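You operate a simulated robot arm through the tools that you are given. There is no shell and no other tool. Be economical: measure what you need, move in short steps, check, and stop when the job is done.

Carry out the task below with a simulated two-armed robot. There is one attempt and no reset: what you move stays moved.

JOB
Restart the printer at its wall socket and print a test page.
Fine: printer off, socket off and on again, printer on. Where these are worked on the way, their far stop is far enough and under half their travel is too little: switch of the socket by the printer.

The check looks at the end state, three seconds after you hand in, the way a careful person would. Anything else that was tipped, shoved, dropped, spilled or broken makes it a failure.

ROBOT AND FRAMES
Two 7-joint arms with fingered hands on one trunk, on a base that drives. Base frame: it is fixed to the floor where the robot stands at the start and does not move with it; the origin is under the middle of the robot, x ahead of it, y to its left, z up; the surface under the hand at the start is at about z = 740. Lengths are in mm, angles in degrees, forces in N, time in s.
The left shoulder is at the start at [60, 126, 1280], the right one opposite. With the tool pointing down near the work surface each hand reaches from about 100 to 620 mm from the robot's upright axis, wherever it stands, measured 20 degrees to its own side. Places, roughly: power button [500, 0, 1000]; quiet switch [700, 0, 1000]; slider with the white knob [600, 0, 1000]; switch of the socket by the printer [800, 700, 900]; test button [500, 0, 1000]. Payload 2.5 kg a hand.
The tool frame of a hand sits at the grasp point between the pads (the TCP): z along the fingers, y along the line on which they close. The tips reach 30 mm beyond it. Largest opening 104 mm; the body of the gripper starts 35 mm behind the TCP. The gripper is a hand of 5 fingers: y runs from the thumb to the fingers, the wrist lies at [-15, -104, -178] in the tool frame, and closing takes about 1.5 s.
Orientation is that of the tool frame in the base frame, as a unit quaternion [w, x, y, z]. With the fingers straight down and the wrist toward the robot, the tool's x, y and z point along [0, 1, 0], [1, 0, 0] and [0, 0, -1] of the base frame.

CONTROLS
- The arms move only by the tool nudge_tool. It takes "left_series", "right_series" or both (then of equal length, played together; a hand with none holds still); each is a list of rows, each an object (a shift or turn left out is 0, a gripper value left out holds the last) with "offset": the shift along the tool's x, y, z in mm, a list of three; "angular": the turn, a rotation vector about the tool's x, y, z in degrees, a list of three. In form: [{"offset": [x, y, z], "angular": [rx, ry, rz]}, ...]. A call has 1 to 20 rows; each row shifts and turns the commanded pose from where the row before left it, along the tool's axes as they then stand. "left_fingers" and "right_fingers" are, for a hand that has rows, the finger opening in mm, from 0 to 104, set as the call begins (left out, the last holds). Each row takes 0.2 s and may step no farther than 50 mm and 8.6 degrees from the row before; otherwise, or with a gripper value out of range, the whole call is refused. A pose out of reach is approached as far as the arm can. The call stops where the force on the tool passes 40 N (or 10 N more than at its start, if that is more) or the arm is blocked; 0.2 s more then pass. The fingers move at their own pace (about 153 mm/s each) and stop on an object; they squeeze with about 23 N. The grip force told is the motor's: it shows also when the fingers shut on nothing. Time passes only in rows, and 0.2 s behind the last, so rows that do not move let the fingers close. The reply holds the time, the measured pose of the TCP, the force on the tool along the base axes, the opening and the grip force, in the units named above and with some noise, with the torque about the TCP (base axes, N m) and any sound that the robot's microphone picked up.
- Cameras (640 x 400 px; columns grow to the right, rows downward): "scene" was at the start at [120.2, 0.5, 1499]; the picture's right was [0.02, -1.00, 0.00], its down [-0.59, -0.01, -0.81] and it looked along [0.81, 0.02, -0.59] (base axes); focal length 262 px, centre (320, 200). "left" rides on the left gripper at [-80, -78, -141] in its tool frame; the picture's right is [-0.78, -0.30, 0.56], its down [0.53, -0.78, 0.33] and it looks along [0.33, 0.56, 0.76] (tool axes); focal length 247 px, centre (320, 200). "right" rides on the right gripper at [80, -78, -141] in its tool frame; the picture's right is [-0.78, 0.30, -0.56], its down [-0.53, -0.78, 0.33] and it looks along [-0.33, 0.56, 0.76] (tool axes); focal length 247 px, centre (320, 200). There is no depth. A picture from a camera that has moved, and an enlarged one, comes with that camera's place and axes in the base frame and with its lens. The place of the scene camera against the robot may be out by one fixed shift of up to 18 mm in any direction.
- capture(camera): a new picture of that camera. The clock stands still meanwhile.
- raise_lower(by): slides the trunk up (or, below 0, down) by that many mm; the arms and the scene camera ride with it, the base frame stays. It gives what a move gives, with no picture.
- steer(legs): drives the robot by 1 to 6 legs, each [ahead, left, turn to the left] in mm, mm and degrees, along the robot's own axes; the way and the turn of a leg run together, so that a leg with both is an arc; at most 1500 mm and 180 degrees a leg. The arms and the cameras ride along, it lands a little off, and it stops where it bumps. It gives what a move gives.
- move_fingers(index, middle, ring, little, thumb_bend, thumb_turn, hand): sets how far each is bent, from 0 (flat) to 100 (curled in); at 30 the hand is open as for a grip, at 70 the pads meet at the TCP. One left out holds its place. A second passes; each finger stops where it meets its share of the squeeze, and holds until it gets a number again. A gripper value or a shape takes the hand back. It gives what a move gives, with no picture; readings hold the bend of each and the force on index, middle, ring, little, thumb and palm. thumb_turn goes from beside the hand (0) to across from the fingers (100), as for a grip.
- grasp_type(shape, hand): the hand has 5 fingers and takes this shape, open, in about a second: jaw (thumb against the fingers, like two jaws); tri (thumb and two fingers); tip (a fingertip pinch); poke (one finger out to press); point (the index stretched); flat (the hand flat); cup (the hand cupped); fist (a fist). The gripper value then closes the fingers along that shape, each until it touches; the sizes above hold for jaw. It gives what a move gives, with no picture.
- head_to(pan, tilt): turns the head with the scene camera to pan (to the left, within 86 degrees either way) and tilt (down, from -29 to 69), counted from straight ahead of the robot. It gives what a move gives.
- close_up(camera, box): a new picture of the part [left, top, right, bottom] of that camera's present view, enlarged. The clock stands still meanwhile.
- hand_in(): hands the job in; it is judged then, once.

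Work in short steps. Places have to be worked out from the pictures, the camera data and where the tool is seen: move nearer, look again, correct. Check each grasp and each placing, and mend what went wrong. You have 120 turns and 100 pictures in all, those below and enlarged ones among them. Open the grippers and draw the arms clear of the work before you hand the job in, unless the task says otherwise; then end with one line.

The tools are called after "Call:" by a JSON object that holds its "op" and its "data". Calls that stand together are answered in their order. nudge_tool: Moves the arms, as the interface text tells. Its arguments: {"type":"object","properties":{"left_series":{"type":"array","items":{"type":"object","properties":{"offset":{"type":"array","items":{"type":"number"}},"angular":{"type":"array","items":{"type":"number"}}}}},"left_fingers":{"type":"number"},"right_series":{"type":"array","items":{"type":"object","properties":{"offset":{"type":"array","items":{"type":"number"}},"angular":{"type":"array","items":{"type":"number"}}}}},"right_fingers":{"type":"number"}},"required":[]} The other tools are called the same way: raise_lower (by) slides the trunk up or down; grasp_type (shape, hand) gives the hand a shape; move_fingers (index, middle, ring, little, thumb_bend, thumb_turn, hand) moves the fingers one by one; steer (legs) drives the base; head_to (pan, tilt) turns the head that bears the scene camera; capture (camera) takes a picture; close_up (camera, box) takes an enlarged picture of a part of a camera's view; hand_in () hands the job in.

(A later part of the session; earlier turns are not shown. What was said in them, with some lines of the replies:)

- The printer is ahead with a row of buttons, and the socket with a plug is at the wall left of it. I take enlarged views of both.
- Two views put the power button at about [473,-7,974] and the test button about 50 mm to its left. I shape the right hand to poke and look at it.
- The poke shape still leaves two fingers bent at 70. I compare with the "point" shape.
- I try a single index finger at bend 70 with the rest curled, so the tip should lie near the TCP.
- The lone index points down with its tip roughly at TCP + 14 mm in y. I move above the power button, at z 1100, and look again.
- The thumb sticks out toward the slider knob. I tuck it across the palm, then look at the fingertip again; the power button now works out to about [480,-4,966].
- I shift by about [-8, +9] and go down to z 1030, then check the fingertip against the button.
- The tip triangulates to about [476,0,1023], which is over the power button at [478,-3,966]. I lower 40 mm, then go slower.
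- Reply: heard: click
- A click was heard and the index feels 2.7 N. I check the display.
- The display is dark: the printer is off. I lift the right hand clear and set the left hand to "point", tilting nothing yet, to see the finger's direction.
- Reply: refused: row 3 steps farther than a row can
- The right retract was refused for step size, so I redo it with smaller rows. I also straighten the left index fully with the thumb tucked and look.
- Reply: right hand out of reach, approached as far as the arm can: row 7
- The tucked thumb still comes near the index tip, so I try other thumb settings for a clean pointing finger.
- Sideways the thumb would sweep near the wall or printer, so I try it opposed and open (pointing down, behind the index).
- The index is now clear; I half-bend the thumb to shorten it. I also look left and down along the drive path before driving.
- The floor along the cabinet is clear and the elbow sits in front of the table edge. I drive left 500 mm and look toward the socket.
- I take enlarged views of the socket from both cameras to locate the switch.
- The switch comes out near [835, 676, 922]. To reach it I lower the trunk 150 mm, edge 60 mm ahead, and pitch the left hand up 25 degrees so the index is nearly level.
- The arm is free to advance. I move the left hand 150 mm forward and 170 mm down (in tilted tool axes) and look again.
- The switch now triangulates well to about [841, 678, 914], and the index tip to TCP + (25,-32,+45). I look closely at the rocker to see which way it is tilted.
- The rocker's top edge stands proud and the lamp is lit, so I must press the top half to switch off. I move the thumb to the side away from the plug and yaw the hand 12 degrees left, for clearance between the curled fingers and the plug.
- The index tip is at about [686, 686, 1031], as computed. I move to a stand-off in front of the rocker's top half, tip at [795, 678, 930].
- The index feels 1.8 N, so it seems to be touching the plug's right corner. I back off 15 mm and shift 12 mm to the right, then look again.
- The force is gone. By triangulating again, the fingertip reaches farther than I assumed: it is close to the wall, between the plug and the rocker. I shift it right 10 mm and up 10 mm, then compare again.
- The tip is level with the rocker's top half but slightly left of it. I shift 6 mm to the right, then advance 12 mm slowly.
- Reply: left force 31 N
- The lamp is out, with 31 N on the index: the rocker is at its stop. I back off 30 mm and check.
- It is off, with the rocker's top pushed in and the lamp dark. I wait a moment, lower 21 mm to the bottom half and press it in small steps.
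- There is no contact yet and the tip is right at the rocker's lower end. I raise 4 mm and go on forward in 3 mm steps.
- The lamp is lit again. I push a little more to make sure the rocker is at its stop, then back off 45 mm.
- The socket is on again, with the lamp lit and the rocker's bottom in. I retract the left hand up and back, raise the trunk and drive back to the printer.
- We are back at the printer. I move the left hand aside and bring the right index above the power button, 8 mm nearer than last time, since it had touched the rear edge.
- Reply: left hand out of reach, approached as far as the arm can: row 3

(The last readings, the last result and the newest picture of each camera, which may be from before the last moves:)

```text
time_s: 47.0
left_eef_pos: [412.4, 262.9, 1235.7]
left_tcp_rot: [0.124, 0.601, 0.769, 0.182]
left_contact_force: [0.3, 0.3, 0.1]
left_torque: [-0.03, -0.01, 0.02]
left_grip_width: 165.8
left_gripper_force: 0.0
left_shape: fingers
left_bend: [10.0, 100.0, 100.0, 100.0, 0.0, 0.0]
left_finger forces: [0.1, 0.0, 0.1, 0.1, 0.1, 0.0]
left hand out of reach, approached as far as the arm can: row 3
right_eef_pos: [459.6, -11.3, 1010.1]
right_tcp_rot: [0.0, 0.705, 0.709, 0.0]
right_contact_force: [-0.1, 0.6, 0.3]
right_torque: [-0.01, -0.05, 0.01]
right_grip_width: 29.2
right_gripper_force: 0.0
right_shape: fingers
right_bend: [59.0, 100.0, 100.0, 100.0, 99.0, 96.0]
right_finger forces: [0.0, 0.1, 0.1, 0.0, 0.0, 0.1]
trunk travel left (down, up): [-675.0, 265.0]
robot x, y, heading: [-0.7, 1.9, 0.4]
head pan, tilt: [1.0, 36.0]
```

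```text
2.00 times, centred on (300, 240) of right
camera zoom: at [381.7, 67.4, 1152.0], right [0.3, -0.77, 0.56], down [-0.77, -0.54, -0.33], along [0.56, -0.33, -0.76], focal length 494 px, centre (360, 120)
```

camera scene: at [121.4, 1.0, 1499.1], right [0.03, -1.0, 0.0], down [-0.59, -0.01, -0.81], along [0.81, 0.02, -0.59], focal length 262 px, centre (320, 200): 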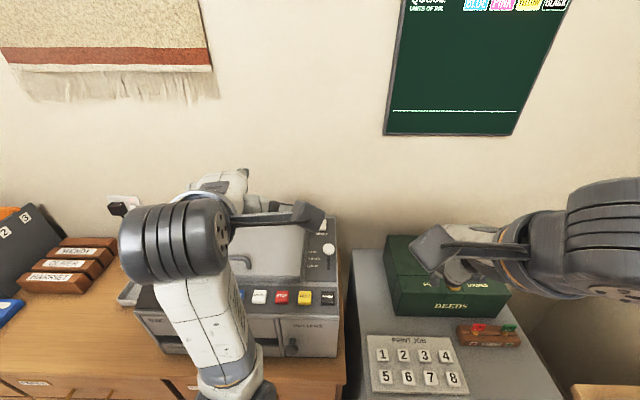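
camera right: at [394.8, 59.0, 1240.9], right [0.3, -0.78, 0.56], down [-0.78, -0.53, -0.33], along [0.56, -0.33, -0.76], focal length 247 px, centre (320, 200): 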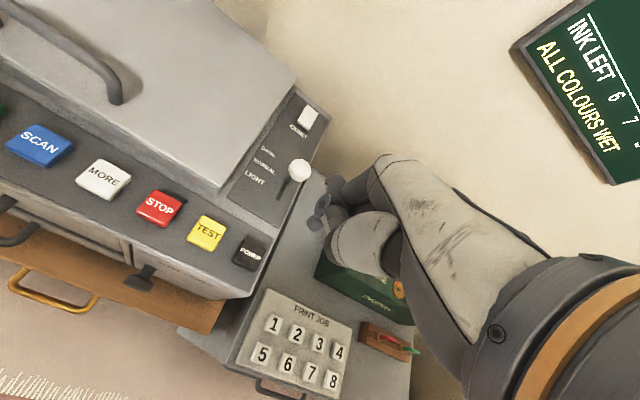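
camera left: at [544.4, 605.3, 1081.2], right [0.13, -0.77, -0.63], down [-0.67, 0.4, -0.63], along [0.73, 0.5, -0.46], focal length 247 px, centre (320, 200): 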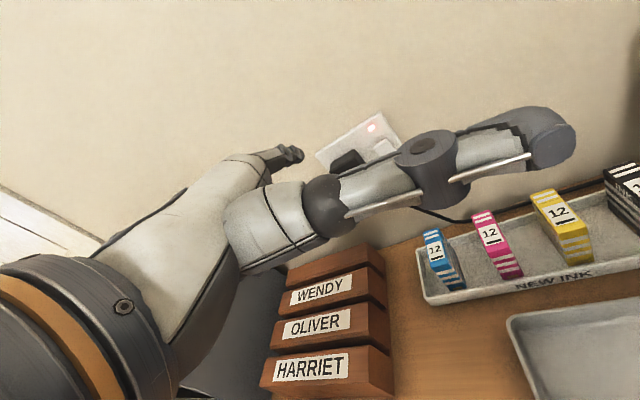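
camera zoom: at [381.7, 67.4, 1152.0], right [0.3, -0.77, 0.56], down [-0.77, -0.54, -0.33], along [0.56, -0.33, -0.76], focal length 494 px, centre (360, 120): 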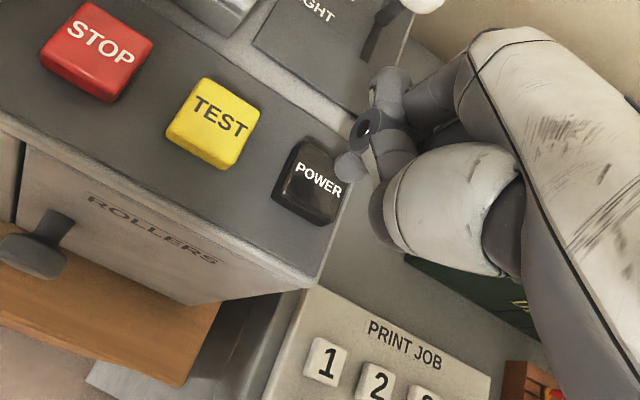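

The alignment looks right, so I lower to the height that clicked last time.

Call:
{"op": "nudge_tool", "data": {"right_series": [{"offset": [0, 0, 10]}, {"offset": [0, 0, 10]}, {"offset": [0, 0, 0]}]}}

Call:
{"op": "close_up", "data": {"camera": "right", "box": [200, 140, 400, 340]}}

```text
time_s: 47.8
left_eef_pos: [412.0, 262.6, 1235.4]
left_tcp_rot: [0.126, 0.601, 0.768, 0.182]
left_contact_force: [-0.3, 0.0, -0.5]
left_torque: [-0.02, 0.01, -0.04]
left_grip_width: 166.1
left_gripper_force: 0.0
left_shape: fingers
left_bend: [10.0, 100.0, 100.0, 100.0, 0.0, 0.0]
left_finger forces: [0.0, 0.1, 0.0, 0.0, 0.0, 0.1]
right_eef_pos: [459.3, -10.5, 990.8]
right_tcp_rot: [0.0, 0.705, 0.709, 0.0]
right_contact_force: [1.1, -0.3, 1.7]
right_torque: [-0.02, -0.05, -0.02]
right_grip_width: 29.1
right_gripper_force: 1.3
right_shape: fingers
right_bend: [59.0, 100.0, 100.0, 100.0, 99.0, 96.0]
right_finger forces: [2.1, 0.1, 0.0, 0.0, 0.1, 0.0]
trunk travel left (down, up): [-675.0, 265.0]
robot x, y, heading: [2.2, 0.3, 0.3]
head pan, tilt: [1.0, 36.0]
heard: click
```

```text
2.00 times, centred on (300, 240) of right
camera zoom: at [381.1, 68.1, 1132.7], right [0.3, -0.77, 0.56], down [-0.77, -0.54, -0.33], along [0.56, -0.33, -0.76], focal length 494 px, centre (360, 120)
```

zoom: 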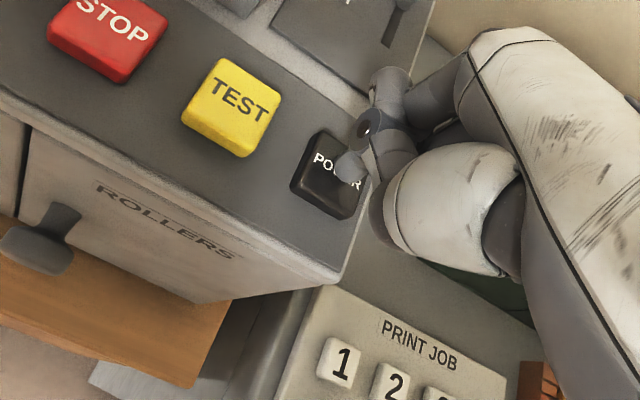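

A click came, with the tip on the button. I lift 50 mm and check that the display is on.

Call:
{"op": "nudge_tool", "data": {"right_series": [{"offset": [0, 0, -25]}, {"offset": [0, 0, -25]}, {"offset": [0, 0, 0]}]}}

Call:
{"op": "capture", "data": {"camera": "scene"}}

Call:
{"op": "capture", "data": {"camera": "left"}}

```text
time_s: 48.6
left_eef_pos: [412.7, 262.6, 1236.4]
left_tcp_rot: [0.125, 0.601, 0.768, 0.183]
left_contact_force: [-0.1, -0.4, 0.4]
left_torque: [0.01, 0.0, 0.0]
left_grip_width: 166.1
left_gripper_force: 0.1
left_shape: fingers
left_bend: [10.0, 100.0, 100.0, 100.0, 0.0, 0.0]
left_finger forces: [0.0, 0.0, 0.0, 0.0, 0.0, 0.1]
right_eef_pos: [459.3, -11.4, 1040.9]
right_tcp_rot: [-0.002, 0.705, 0.709, -0.001]
right_contact_force: [-0.7, -0.7, 0.0]
right_torque: [0.01, 0.04, 0.03]
right_grip_width: 29.2
right_gripper_force: 0.0
right_shape: fingers
right_bend: [58.0, 100.0, 100.0, 100.0, 99.0, 96.0]
right_finger forces: [0.0, 0.0, 0.0, 0.0, 0.0, 0.0]
trunk travel left (down, up): [-675.0, 265.0]
robot x, y, heading: [1.3, -1.2, 0.6]
head pan, tilt: [1.0, 36.0]
```

```text
39 pictures are left
camera scene: at [121.4, 0.8, 1499.1], right [0.02, -1.0, 0.0], down [-0.59, -0.01, -0.81], along [0.81, 0.02, -0.59], focal length 262 px, centre (320, 200)
```

scene: 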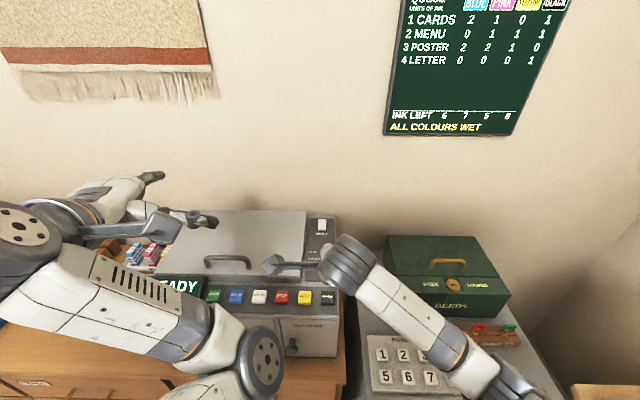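

```text
38 pictures are left
camera left: at [305.0, 151.1, 1327.5], right [0.16, -0.74, -0.65], down [-0.68, 0.4, -0.62], along [0.72, 0.54, -0.44], focal length 247 px, centre (320, 200)
```

left: 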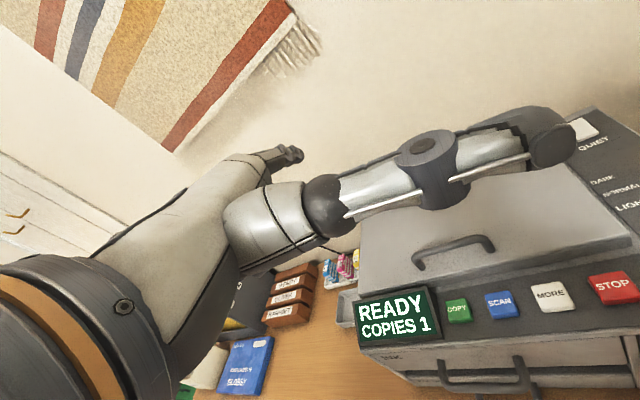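

READY is displayed and the board is back. I move 50 mm left to above the TEST button and check alignment.

Call:
{"op": "nudge_tool", "data": {"right_series": [{"offset": [25, 0, 0]}, {"offset": [25, 0, 0]}, {"offset": [0, 0, 25]}, {"offset": [0, 0, 5]}]}}

Call:
{"op": "close_up", "data": {"camera": "right", "box": [200, 140, 400, 340]}}

```text
time_s: 49.6
left_eef_pos: [412.2, 262.9, 1236.1]
left_tcp_rot: [0.127, 0.601, 0.768, 0.182]
left_contact_force: [-0.4, -0.6, 0.0]
left_torque: [-0.01, 0.04, 0.02]
left_grip_width: 165.9
left_gripper_force: 0.0
left_shape: fingers
left_bend: [10.0, 100.0, 100.0, 100.0, 0.0, 0.0]
left_finger forces: [0.1, 0.1, 0.1, 0.0, 0.0, 0.0]
right_eef_pos: [459.0, 37.9, 1012.3]
right_tcp_rot: [-0.001, 0.704, 0.71, -0.001]
right_contact_force: [-1.0, -0.1, -0.4]
right_torque: [-0.01, 0.0, 0.01]
right_grip_width: 29.3
right_gripper_force: 0.0
right_shape: fingers
right_bend: [58.0, 100.0, 100.0, 100.0, 99.0, 96.0]
right_finger forces: [0.0, 0.0, 0.0, 0.0, 0.0, 0.1]
trunk travel left (down, up): [-675.0, 265.0]
robot x, y, heading: [-1.4, 1.3, 0.3]
head pan, tilt: [1.0, 36.0]
```

```text
2.00 times, centred on (300, 240) of right
camera zoom: at [380.4, 116.6, 1153.2], right [0.3, -0.77, 0.56], down [-0.77, -0.54, -0.33], along [0.56, -0.33, -0.76], focal length 494 px, centre (360, 120)
```

zoom: 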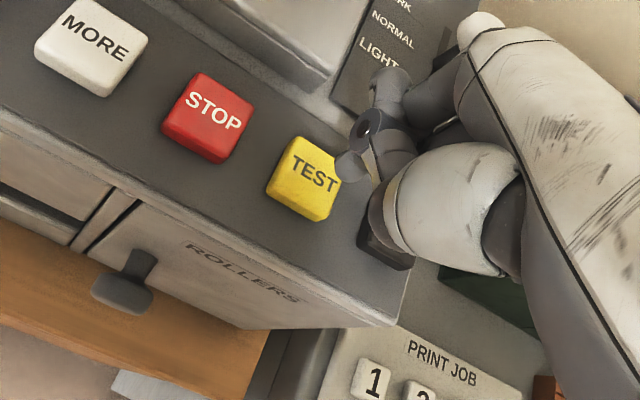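

The index lines up with TEST, but the tucked thumb hangs over POWER. I lift 100 mm, swing the thumb out to the side, and look again before pressing.

Call:
{"op": "nudge_tool", "data": {"right_series": [{"offset": [0, 0, -50]}, {"offset": [0, 0, -50]}]}}

Call:
{"op": "move_fingers", "data": {"hand": "right", "index": 60, "thumb_bend": 100, "thumb_turn": 0}}

Call:
{"op": "nudge_tool", "data": {"right_series": [{"offset": [1, 0, 45]}, {"offset": [0, -2, 45]}, {"offset": [0, 0, 0]}]}}

Call:
{"op": "capture", "data": {"camera": "right"}}

Call:
{"op": "close_up", "data": {"camera": "left", "box": [440, 100, 640, 300]}}

Call:
{"op": "close_up", "data": {"camera": "scene", "box": [200, 200, 380, 320]}}

```text
time_s: 50.2
left_eef_pos: [411.8, 261.7, 1236.4]
left_tcp_rot: [0.127, 0.601, 0.768, 0.182]
left_contact_force: [0.2, 0.5, 0.0]
left_torque: [0.02, -0.04, -0.02]
left_grip_width: 166.1
left_gripper_force: 0.1
left_shape: fingers
left_bend: [10.0, 100.0, 100.0, 100.0, 0.0, 0.0]
left_finger forces: [0.1, 0.0, 0.0, 0.1, 0.1, 0.0]
right_eef_pos: [457.3, 36.7, 1114.7]
right_tcp_rot: [-0.001, 0.705, 0.709, -0.001]
right_contact_force: [0.3, 0.1, 0.3]
right_torque: [0.01, -0.01, 0.0]
right_grip_width: 29.0
right_gripper_force: 0.1
right_shape: fingers
right_bend: [58.0, 100.0, 100.0, 100.0, 99.0, 96.0]
right_finger forces: [0.0, 0.1, 0.0, 0.0, 0.0, 0.1]
trunk travel left (down, up): [-675.0, 265.0]
robot x, y, heading: [1.1, -2.3, 0.4]
head pan, tilt: [1.0, 36.0]
```

```text
time_s: 51.2
left_eef_pos: [412.7, 262.5, 1237.0]
left_tcp_rot: [0.127, 0.602, 0.767, 0.182]
left_contact_force: [-0.4, -0.1, -1.3]
left_torque: [0.0, 0.02, -0.03]
left_grip_width: 166.1
left_gripper_force: 0.1
left_shape: fingers
left_bend: [10.0, 100.0, 100.0, 100.0, 0.0, 0.0]
left_finger forces: [0.0, 0.0, 0.1, 0.0, 0.0, 0.1]
right_eef_pos: [457.4, 37.5, 1114.7]
right_tcp_rot: [-0.001, 0.704, 0.71, -0.001]
right_contact_force: [-0.4, 0.5, -0.3]
right_torque: [-0.03, -0.02, -0.01]
right_grip_width: 57.9
right_gripper_force: 0.1
right_shape: fingers
right_bend: [60.0, 100.0, 100.0, 100.0, 100.0, 0.0]
right_finger forces: [0.0, 0.1, 0.1, 0.1, 0.1, 0.0]
trunk travel left (down, up): [-675.0, 265.0]
robot x, y, heading: [0.3, 0.8, 0.3]
head pan, tilt: [1.0, 36.0]
```

```text
time_s: 52.0
left_eef_pos: [413.0, 263.6, 1237.4]
left_tcp_rot: [0.127, 0.601, 0.768, 0.182]
left_contact_force: [0.7, 0.6, 0.1]
left_torque: [-0.03, -0.03, 0.0]
left_grip_width: 166.0
left_gripper_force: 0.0
left_shape: fingers
left_bend: [10.0, 100.0, 100.0, 100.0, 0.0, 0.0]
left_finger forces: [0.0, 0.0, 0.0, 0.0, 0.0, 0.0]
right_eef_pos: [456.1, 39.0, 1022.3]
right_tcp_rot: [-0.001, 0.705, 0.709, -0.001]
right_contact_force: [-0.4, -0.1, -0.2]
right_torque: [0.0, -0.01, 0.0]
right_grip_width: 58.2
right_gripper_force: 0.2
right_shape: fingers
right_bend: [60.0, 100.0, 100.0, 100.0, 100.0, 0.0]
right_finger forces: [0.0, 0.0, 0.1, 0.0, 0.1, 0.1]
trunk travel left (down, up): [-675.0, 265.0]
robot x, y, heading: [-0.2, -1.0, 0.3]
head pan, tilt: [1.0, 36.0]
```

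```text
36 pictures are left
camera right: at [377.2, 116.9, 1164.6], right [0.3, -0.77, 0.56], down [-0.77, -0.54, -0.33], along [0.56, -0.33, -0.76], focal length 247 px, centre (320, 200)
```

right: 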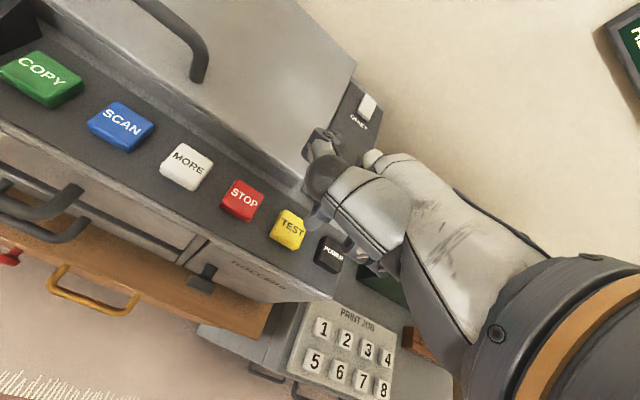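

```text
2.00 times, centred on (540, 200) of left
camera zoom: at [305.0, 151.0, 1327.7], right [0.16, -0.74, -0.65], down [-0.68, 0.4, -0.62], along [0.72, 0.54, -0.44], focal length 494 px, centre (-120, 200)
```

zoom: 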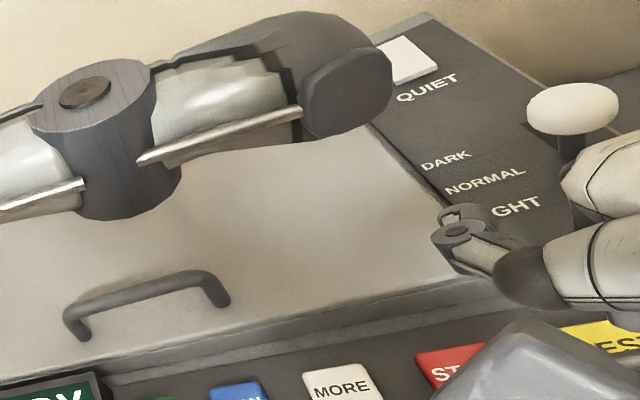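

```text
3.33 times, centred on (290, 260) of scene
camera zoom: at [121.4, 0.8, 1499.1], right [0.02, -1.0, 0.0], down [-0.59, -0.01, -0.81], along [0.81, 0.02, -0.59], focal length 873 px, centre (420, 0)
```

zoom: 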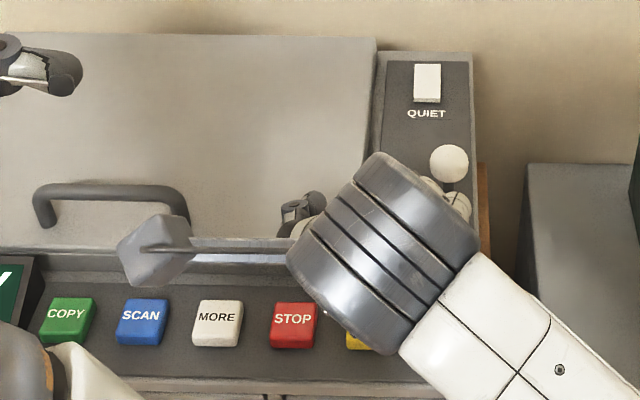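

The thumb sits about 55 mm above the TCP, clear of the lid, and the tip is over TEST. I press down gently.

Call:
{"op": "nudge_tool", "data": {"right_series": [{"offset": [1, 3, 10]}, {"offset": [0, 0, 10]}, {"offset": [0, 0, 8]}, {"offset": [0, 0, 4]}, {"offset": [0, 0, 0]}]}}

Call:
{"op": "close_up", "data": {"camera": "right", "box": [220, 140, 400, 320]}}

Call:
{"op": "close_up", "data": {"camera": "left", "box": [340, 260, 460, 360]}}

```text
time_s: 53.2
left_eef_pos: [412.2, 262.3, 1234.9]
left_tcp_rot: [0.127, 0.602, 0.767, 0.182]
left_contact_force: [0.0, -0.2, 0.3]
left_torque: [0.01, -0.03, 0.0]
left_grip_width: 165.9
left_gripper_force: 0.0
left_shape: fingers
left_bend: [10.0, 100.0, 100.0, 100.0, 0.0, 0.0]
left_finger forces: [0.0, 0.1, 0.0, 0.1, 0.0, 0.1]
right_eef_pos: [459.8, 39.5, 991.0]
right_tcp_rot: [0.0, 0.705, 0.709, -0.001]
right_contact_force: [1.0, 0.5, 2.9]
right_torque: [0.03, -0.03, 0.0]
right_grip_width: 58.1
right_gripper_force: 1.1
right_shape: fingers
right_bend: [60.0, 100.0, 100.0, 100.0, 100.0, 0.0]
right_finger forces: [2.5, 0.1, 0.0, 0.0, 0.0, 0.0]
trunk travel left (down, up): [-675.0, 265.0]
robot x, y, heading: [0.5, -3.7, 0.1]
head pan, tilt: [1.0, 36.0]
heard: click
```

```text
2.22 times, centred on (310, 230) of right
camera zoom: at [381.5, 118.6, 1131.8], right [0.3, -0.77, 0.56], down [-0.77, -0.54, -0.33], along [0.56, -0.33, -0.76], focal length 549 px, centre (342, 133)
```

zoom: 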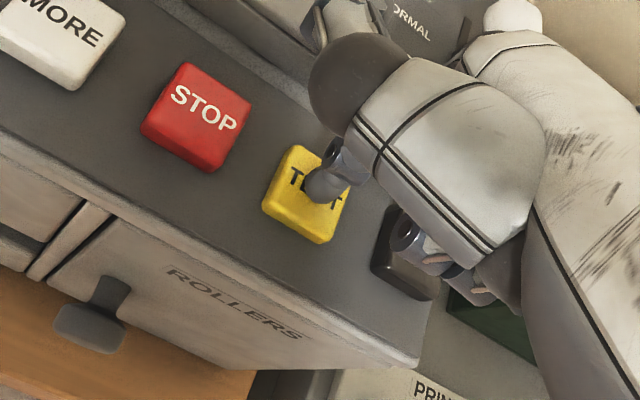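

```text
4.00 times, centred on (400, 310) of left
camera zoom: at [304.8, 151.0, 1327.8], right [0.16, -0.74, -0.65], down [-0.67, 0.4, -0.62], along [0.72, 0.54, -0.44], focal length 988 px, centre (0, -240)
```

zoom: 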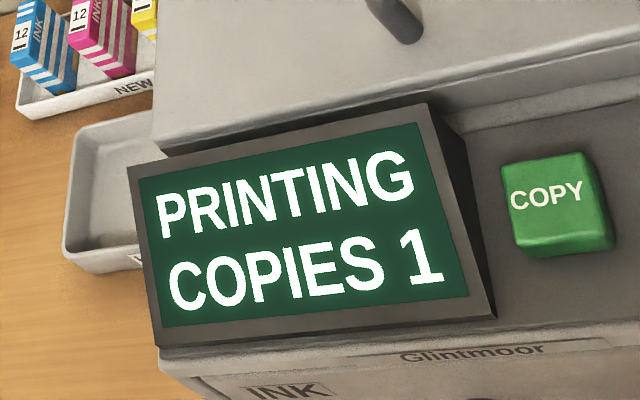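

The display says PRINTING. I lift the right hand straight up and away, then wait and check the result.

Call:
{"op": "nudge_tool", "data": {"right_series": [{"offset": [0, 0, -40]}, {"offset": [0, 0, -45]}, {"offset": [0, 0, -45]}, {"offset": [0, 0, -45]}, {"offset": [-40, -20, 0]}, {"offset": [-40, -20, 0]}, {"offset": [-40, -20, 0]}, {"offset": [-40, -20, 0]}, {"offset": [0, 0, 0]}, {"offset": [0, 0, 0]}, {"offset": [0, 0, 0]}, {"offset": [0, 0, 0]}, {"offset": [0, 0, 0]}, {"offset": [0, 0, 0]}]}}

Call:
{"op": "grasp_type", "data": {"hand": "right", "shape": "jaw"}}

Call:
{"op": "grasp_type", "data": {"hand": "left", "shape": "jaw"}}

Call:
{"op": "capture", "data": {"camera": "left"}}

Call:
{"op": "capture", "data": {"camera": "scene"}}

```text
time_s: 54.7
left_eef_pos: [410.7, 265.2, 1237.7]
left_tcp_rot: [0.126, 0.6, 0.769, 0.184]
left_contact_force: [1.5, 0.1, 0.1]
left_torque: [0.03, -0.01, 0.04]
left_grip_width: 165.8
left_gripper_force: 0.1
left_shape: fingers
left_bend: [10.0, 100.0, 100.0, 100.0, 0.0, 0.0]
left_finger forces: [0.1, 0.0, 0.1, 0.1, 0.0, 0.1]
right_eef_pos: [462.6, -111.8, 1128.0]
right_tcp_rot: [0.058, 0.735, 0.675, -0.028]
right_contact_force: [-0.3, 0.1, -0.1]
right_torque: [-0.03, -0.03, 0.02]
right_grip_width: 57.9
right_gripper_force: 0.0
right_shape: fingers
right_bend: [60.0, 100.0, 100.0, 100.0, 100.0, 0.0]
right_finger forces: [0.0, 0.0, 0.1, 0.0, 0.0, 0.0]
right hand out of reach, approached as far as the arm can: row 4, 5, 6, 7
trunk travel left (down, up): [-675.0, 265.0]
robot x, y, heading: [5.2, -0.9, 0.3]
head pan, tilt: [1.0, 36.0]
stopped in row 7 (right hand): the arm was blocked; the commanded pose is now the measured one
```

```text
time_s: 55.6
left_eef_pos: [411.9, 263.0, 1236.4]
left_tcp_rot: [0.126, 0.6, 0.769, 0.183]
left_contact_force: [0.7, 0.1, 0.2]
left_torque: [-0.02, 0.0, 0.0]
left_grip_width: 165.9
left_gripper_force: 0.1
left_shape: fingers
left_bend: [10.0, 100.0, 100.0, 100.0, 0.0, 0.0]
left_finger forces: [0.0, 0.0, 0.0, 0.1, 0.0, 0.1]
right_eef_pos: [461.5, -109.9, 1127.2]
right_tcp_rot: [0.058, 0.735, 0.675, -0.027]
right_contact_force: [0.3, -0.1, -0.8]
right_torque: [-0.01, 0.02, -0.03]
right_grip_width: 103.4
right_gripper_force: 0.1
right_shape: jaw
right_bend: [30.0, 30.0, 30.0, 30.0, 30.0, 97.0]
right_finger forces: [0.1, 0.0, 0.1, 0.1, 0.1, 0.0]
trunk travel left (down, up): [-675.0, 265.0]
robot x, y, heading: [0.7, -1.6, 0.4]
head pan, tilt: [1.0, 36.0]
```

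```text
time_s: 56.5
left_eef_pos: [412.3, 264.0, 1237.5]
left_tcp_rot: [0.124, 0.599, 0.77, 0.183]
left_contact_force: [0.2, -0.3, 0.6]
left_torque: [-0.01, 0.0, 0.01]
left_grip_width: 103.6
left_gripper_force: 0.1
left_shape: jaw
left_bend: [30.0, 30.0, 30.0, 30.0, 30.0, 97.0]
left_finger forces: [0.1, 0.0, 0.0, 0.0, 0.0, 0.1]
right_eef_pos: [463.0, -110.1, 1126.7]
right_tcp_rot: [0.057, 0.735, 0.675, -0.028]
right_contact_force: [1.0, -0.1, 0.3]
right_torque: [0.0, 0.02, -0.03]
right_grip_width: 103.7
right_gripper_force: 0.1
right_shape: jaw
right_bend: [30.0, 30.0, 30.0, 30.0, 30.0, 97.0]
right_finger forces: [0.1, 0.1, 0.1, 0.0, 0.1, 0.0]
trunk travel left (down, up): [-675.0, 265.0]
robot x, y, heading: [2.2, 0.8, 0.3]
head pan, tilt: [1.0, 36.0]
```

```text
31 pictures are left
camera left: at [305.1, 151.9, 1327.6], right [0.16, -0.74, -0.65], down [-0.68, 0.4, -0.62], along [0.72, 0.54, -0.44], focal length 247 px, centre (320, 200)
```

left: 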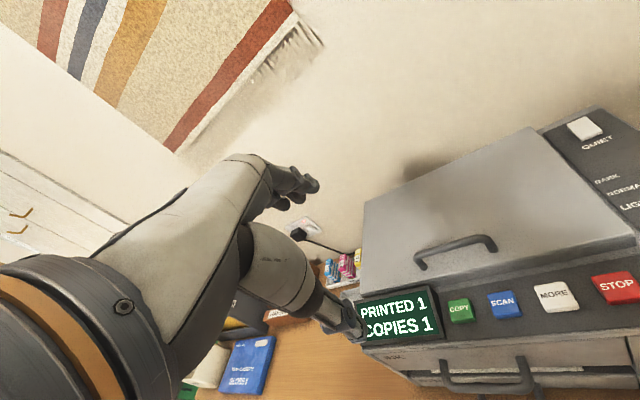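

```text
30 pictures are left
camera scene: at [121.4, 0.8, 1499.1], right [0.02, -1.0, 0.0], down [-0.59, -0.01, -0.81], along [0.81, 0.02, -0.59], focal length 262 px, centre (320, 200)
```

scene: 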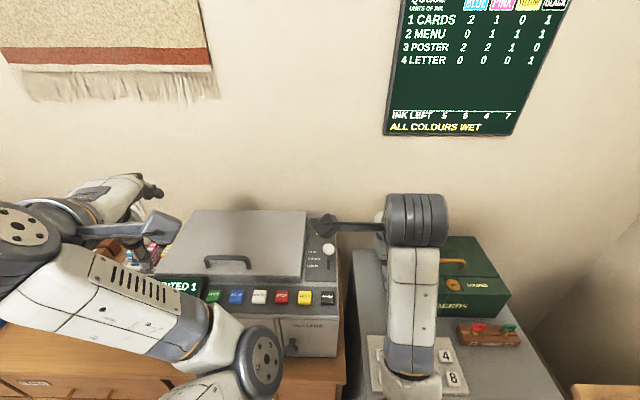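

PRINTED 1 is shown and the ink counts dropped by one each. I raise the trunk and drive back a bit to clear the arms, then check the whole scene.

Call:
{"op": "raise_lower", "data": {"by": 120}}

Call:
{"op": "steer", "data": {"legs": [[-250, 0, 0]]}}

Call:
{"op": "head_to", "data": {"pan": 0, "tilt": 32}}

Call:
{"op": "capture", "data": {"camera": "scene"}}

Call:
{"op": "capture", "data": {"camera": "right"}}

Call:
{"op": "capture", "data": {"camera": "left"}}

```text
time_s: 58.0
left_eef_pos: [411.8, 264.6, 1356.3]
left_tcp_rot: [0.125, 0.6, 0.769, 0.183]
left_contact_force: [0.2, 0.1, -0.2]
left_torque: [0.01, 0.01, 0.01]
left_grip_width: 104.0
left_gripper_force: 0.1
left_shape: jaw
left_bend: [30.0, 30.0, 30.0, 30.0, 30.0, 97.0]
left_finger forces: [0.0, 0.0, 0.1, 0.0, 0.0, 0.0]
right_eef_pos: [463.4, -110.9, 1247.1]
right_tcp_rot: [0.056, 0.735, 0.675, -0.029]
right_contact_force: [-1.1, 0.6, 0.8]
right_torque: [-0.02, 0.01, 0.02]
right_grip_width: 103.7
right_gripper_force: 0.0
right_shape: jaw
right_bend: [30.0, 30.0, 30.0, 30.0, 30.0, 97.0]
right_finger forces: [0.0, 0.0, 0.0, 0.1, 0.1, 0.1]
trunk travel left (down, up): [-795.0, 145.0]
robot x, y, heading: [3.9, 2.3, 0.5]
head pan, tilt: [1.0, 36.0]
```

```text
time_s: 59.8
left_eef_pos: [161.3, 262.9, 1358.1]
left_tcp_rot: [0.126, 0.598, 0.77, 0.185]
left_contact_force: [-0.4, -0.1, -0.1]
left_torque: [0.03, 0.02, -0.02]
left_grip_width: 103.7
left_gripper_force: 0.0
left_shape: jaw
left_bend: [30.0, 30.0, 30.0, 30.0, 30.0, 97.0]
left_finger forces: [0.1, 0.0, 0.0, 0.1, 0.1, 0.0]
right_eef_pos: [212.4, -111.2, 1248.3]
right_tcp_rot: [0.058, 0.734, 0.676, -0.027]
right_contact_force: [0.1, 0.1, -0.1]
right_torque: [0.0, -0.02, -0.01]
right_grip_width: 103.5
right_gripper_force: 0.1
right_shape: jaw
right_bend: [30.0, 30.0, 30.0, 30.0, 30.0, 97.0]
right_finger forces: [0.0, 0.1, 0.1, 0.0, 0.1, 0.0]
trunk travel left (down, up): [-795.0, 145.0]
robot x, y, heading: [-248.8, -3.7, 0.5]
head pan, tilt: [1.0, 36.0]
```

```text
time_s: 60.5
left_eef_pos: [161.4, 263.0, 1356.7]
left_tcp_rot: [0.125, 0.598, 0.77, 0.184]
left_contact_force: [0.2, 0.1, -1.0]
left_torque: [0.02, 0.0, 0.02]
left_grip_width: 103.9
left_gripper_force: 0.2
left_shape: jaw
left_bend: [30.0, 30.0, 30.0, 30.0, 30.0, 97.0]
left_finger forces: [0.1, 0.0, 0.1, 0.1, 0.0, 0.1]
right_eef_pos: [214.1, -111.8, 1246.9]
right_tcp_rot: [0.058, 0.734, 0.676, -0.028]
right_contact_force: [-0.3, -1.3, -0.2]
right_torque: [0.0, -0.01, -0.02]
right_grip_width: 103.6
right_gripper_force: 0.1
right_shape: jaw
right_bend: [30.0, 30.0, 30.0, 30.0, 30.0, 97.0]
right_finger forces: [0.1, 0.0, 0.1, 0.0, 0.1, 0.0]
trunk travel left (down, up): [-795.0, 145.0]
robot x, y, heading: [-249.3, -0.1, 0.6]
head pan, tilt: [0.0, 32.0]
```

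```text
29 pictures are left
camera scene: at [-126.2, -2.5, 1625.3], right [0.01, -1.0, 0.0], down [-0.53, -0.01, -0.85], along [0.85, 0.01, -0.53], focal length 262 px, centre (320, 200)
```

scene: 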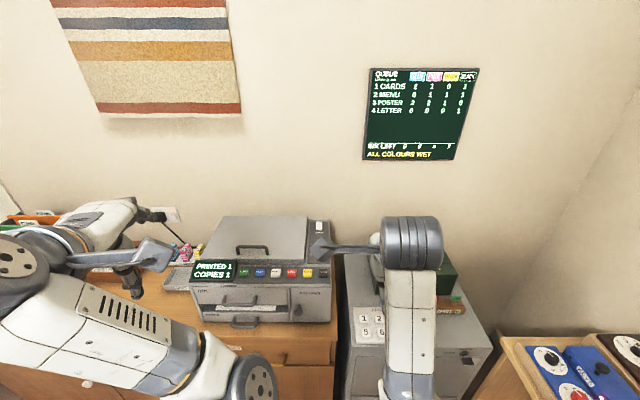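

```text
28 pictures are left
camera right: at [137.7, -10.0, 1374.5], right [0.21, -0.72, 0.66], down [-0.81, -0.51, -0.3], along [0.55, -0.47, -0.69], focal length 247 px, centre (320, 200)
```

right: 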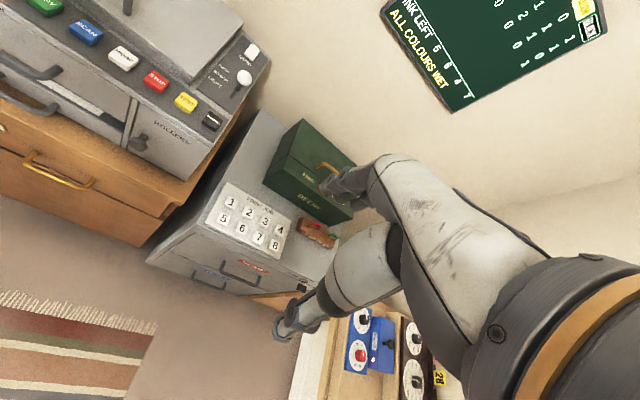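

```text
27 pictures are left
camera left: at [55.0, 151.0, 1447.8], right [0.17, -0.74, -0.65], down [-0.68, 0.39, -0.62], along [0.72, 0.55, -0.43], focal length 247 px, centre (320, 200)
```

left: 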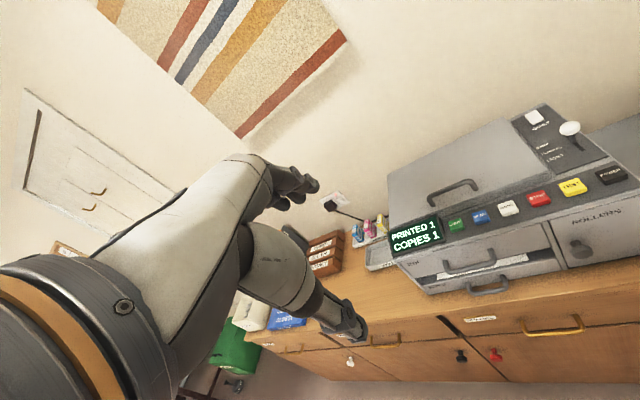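

The page lies in the output slot, the socket lamp is lit, nothing else has moved and the arms are clear, so I hand in.

Call:
{"op": "hand_in", "data": {}}

```text
The job is handed in.
```

The printer is restarted and a test page is printed: I switched the printer off, turned its wall socket off and back on, and switched the printer on again. The display now shows "PRINTED 1", and no other object looks disturbed in the final pictures.
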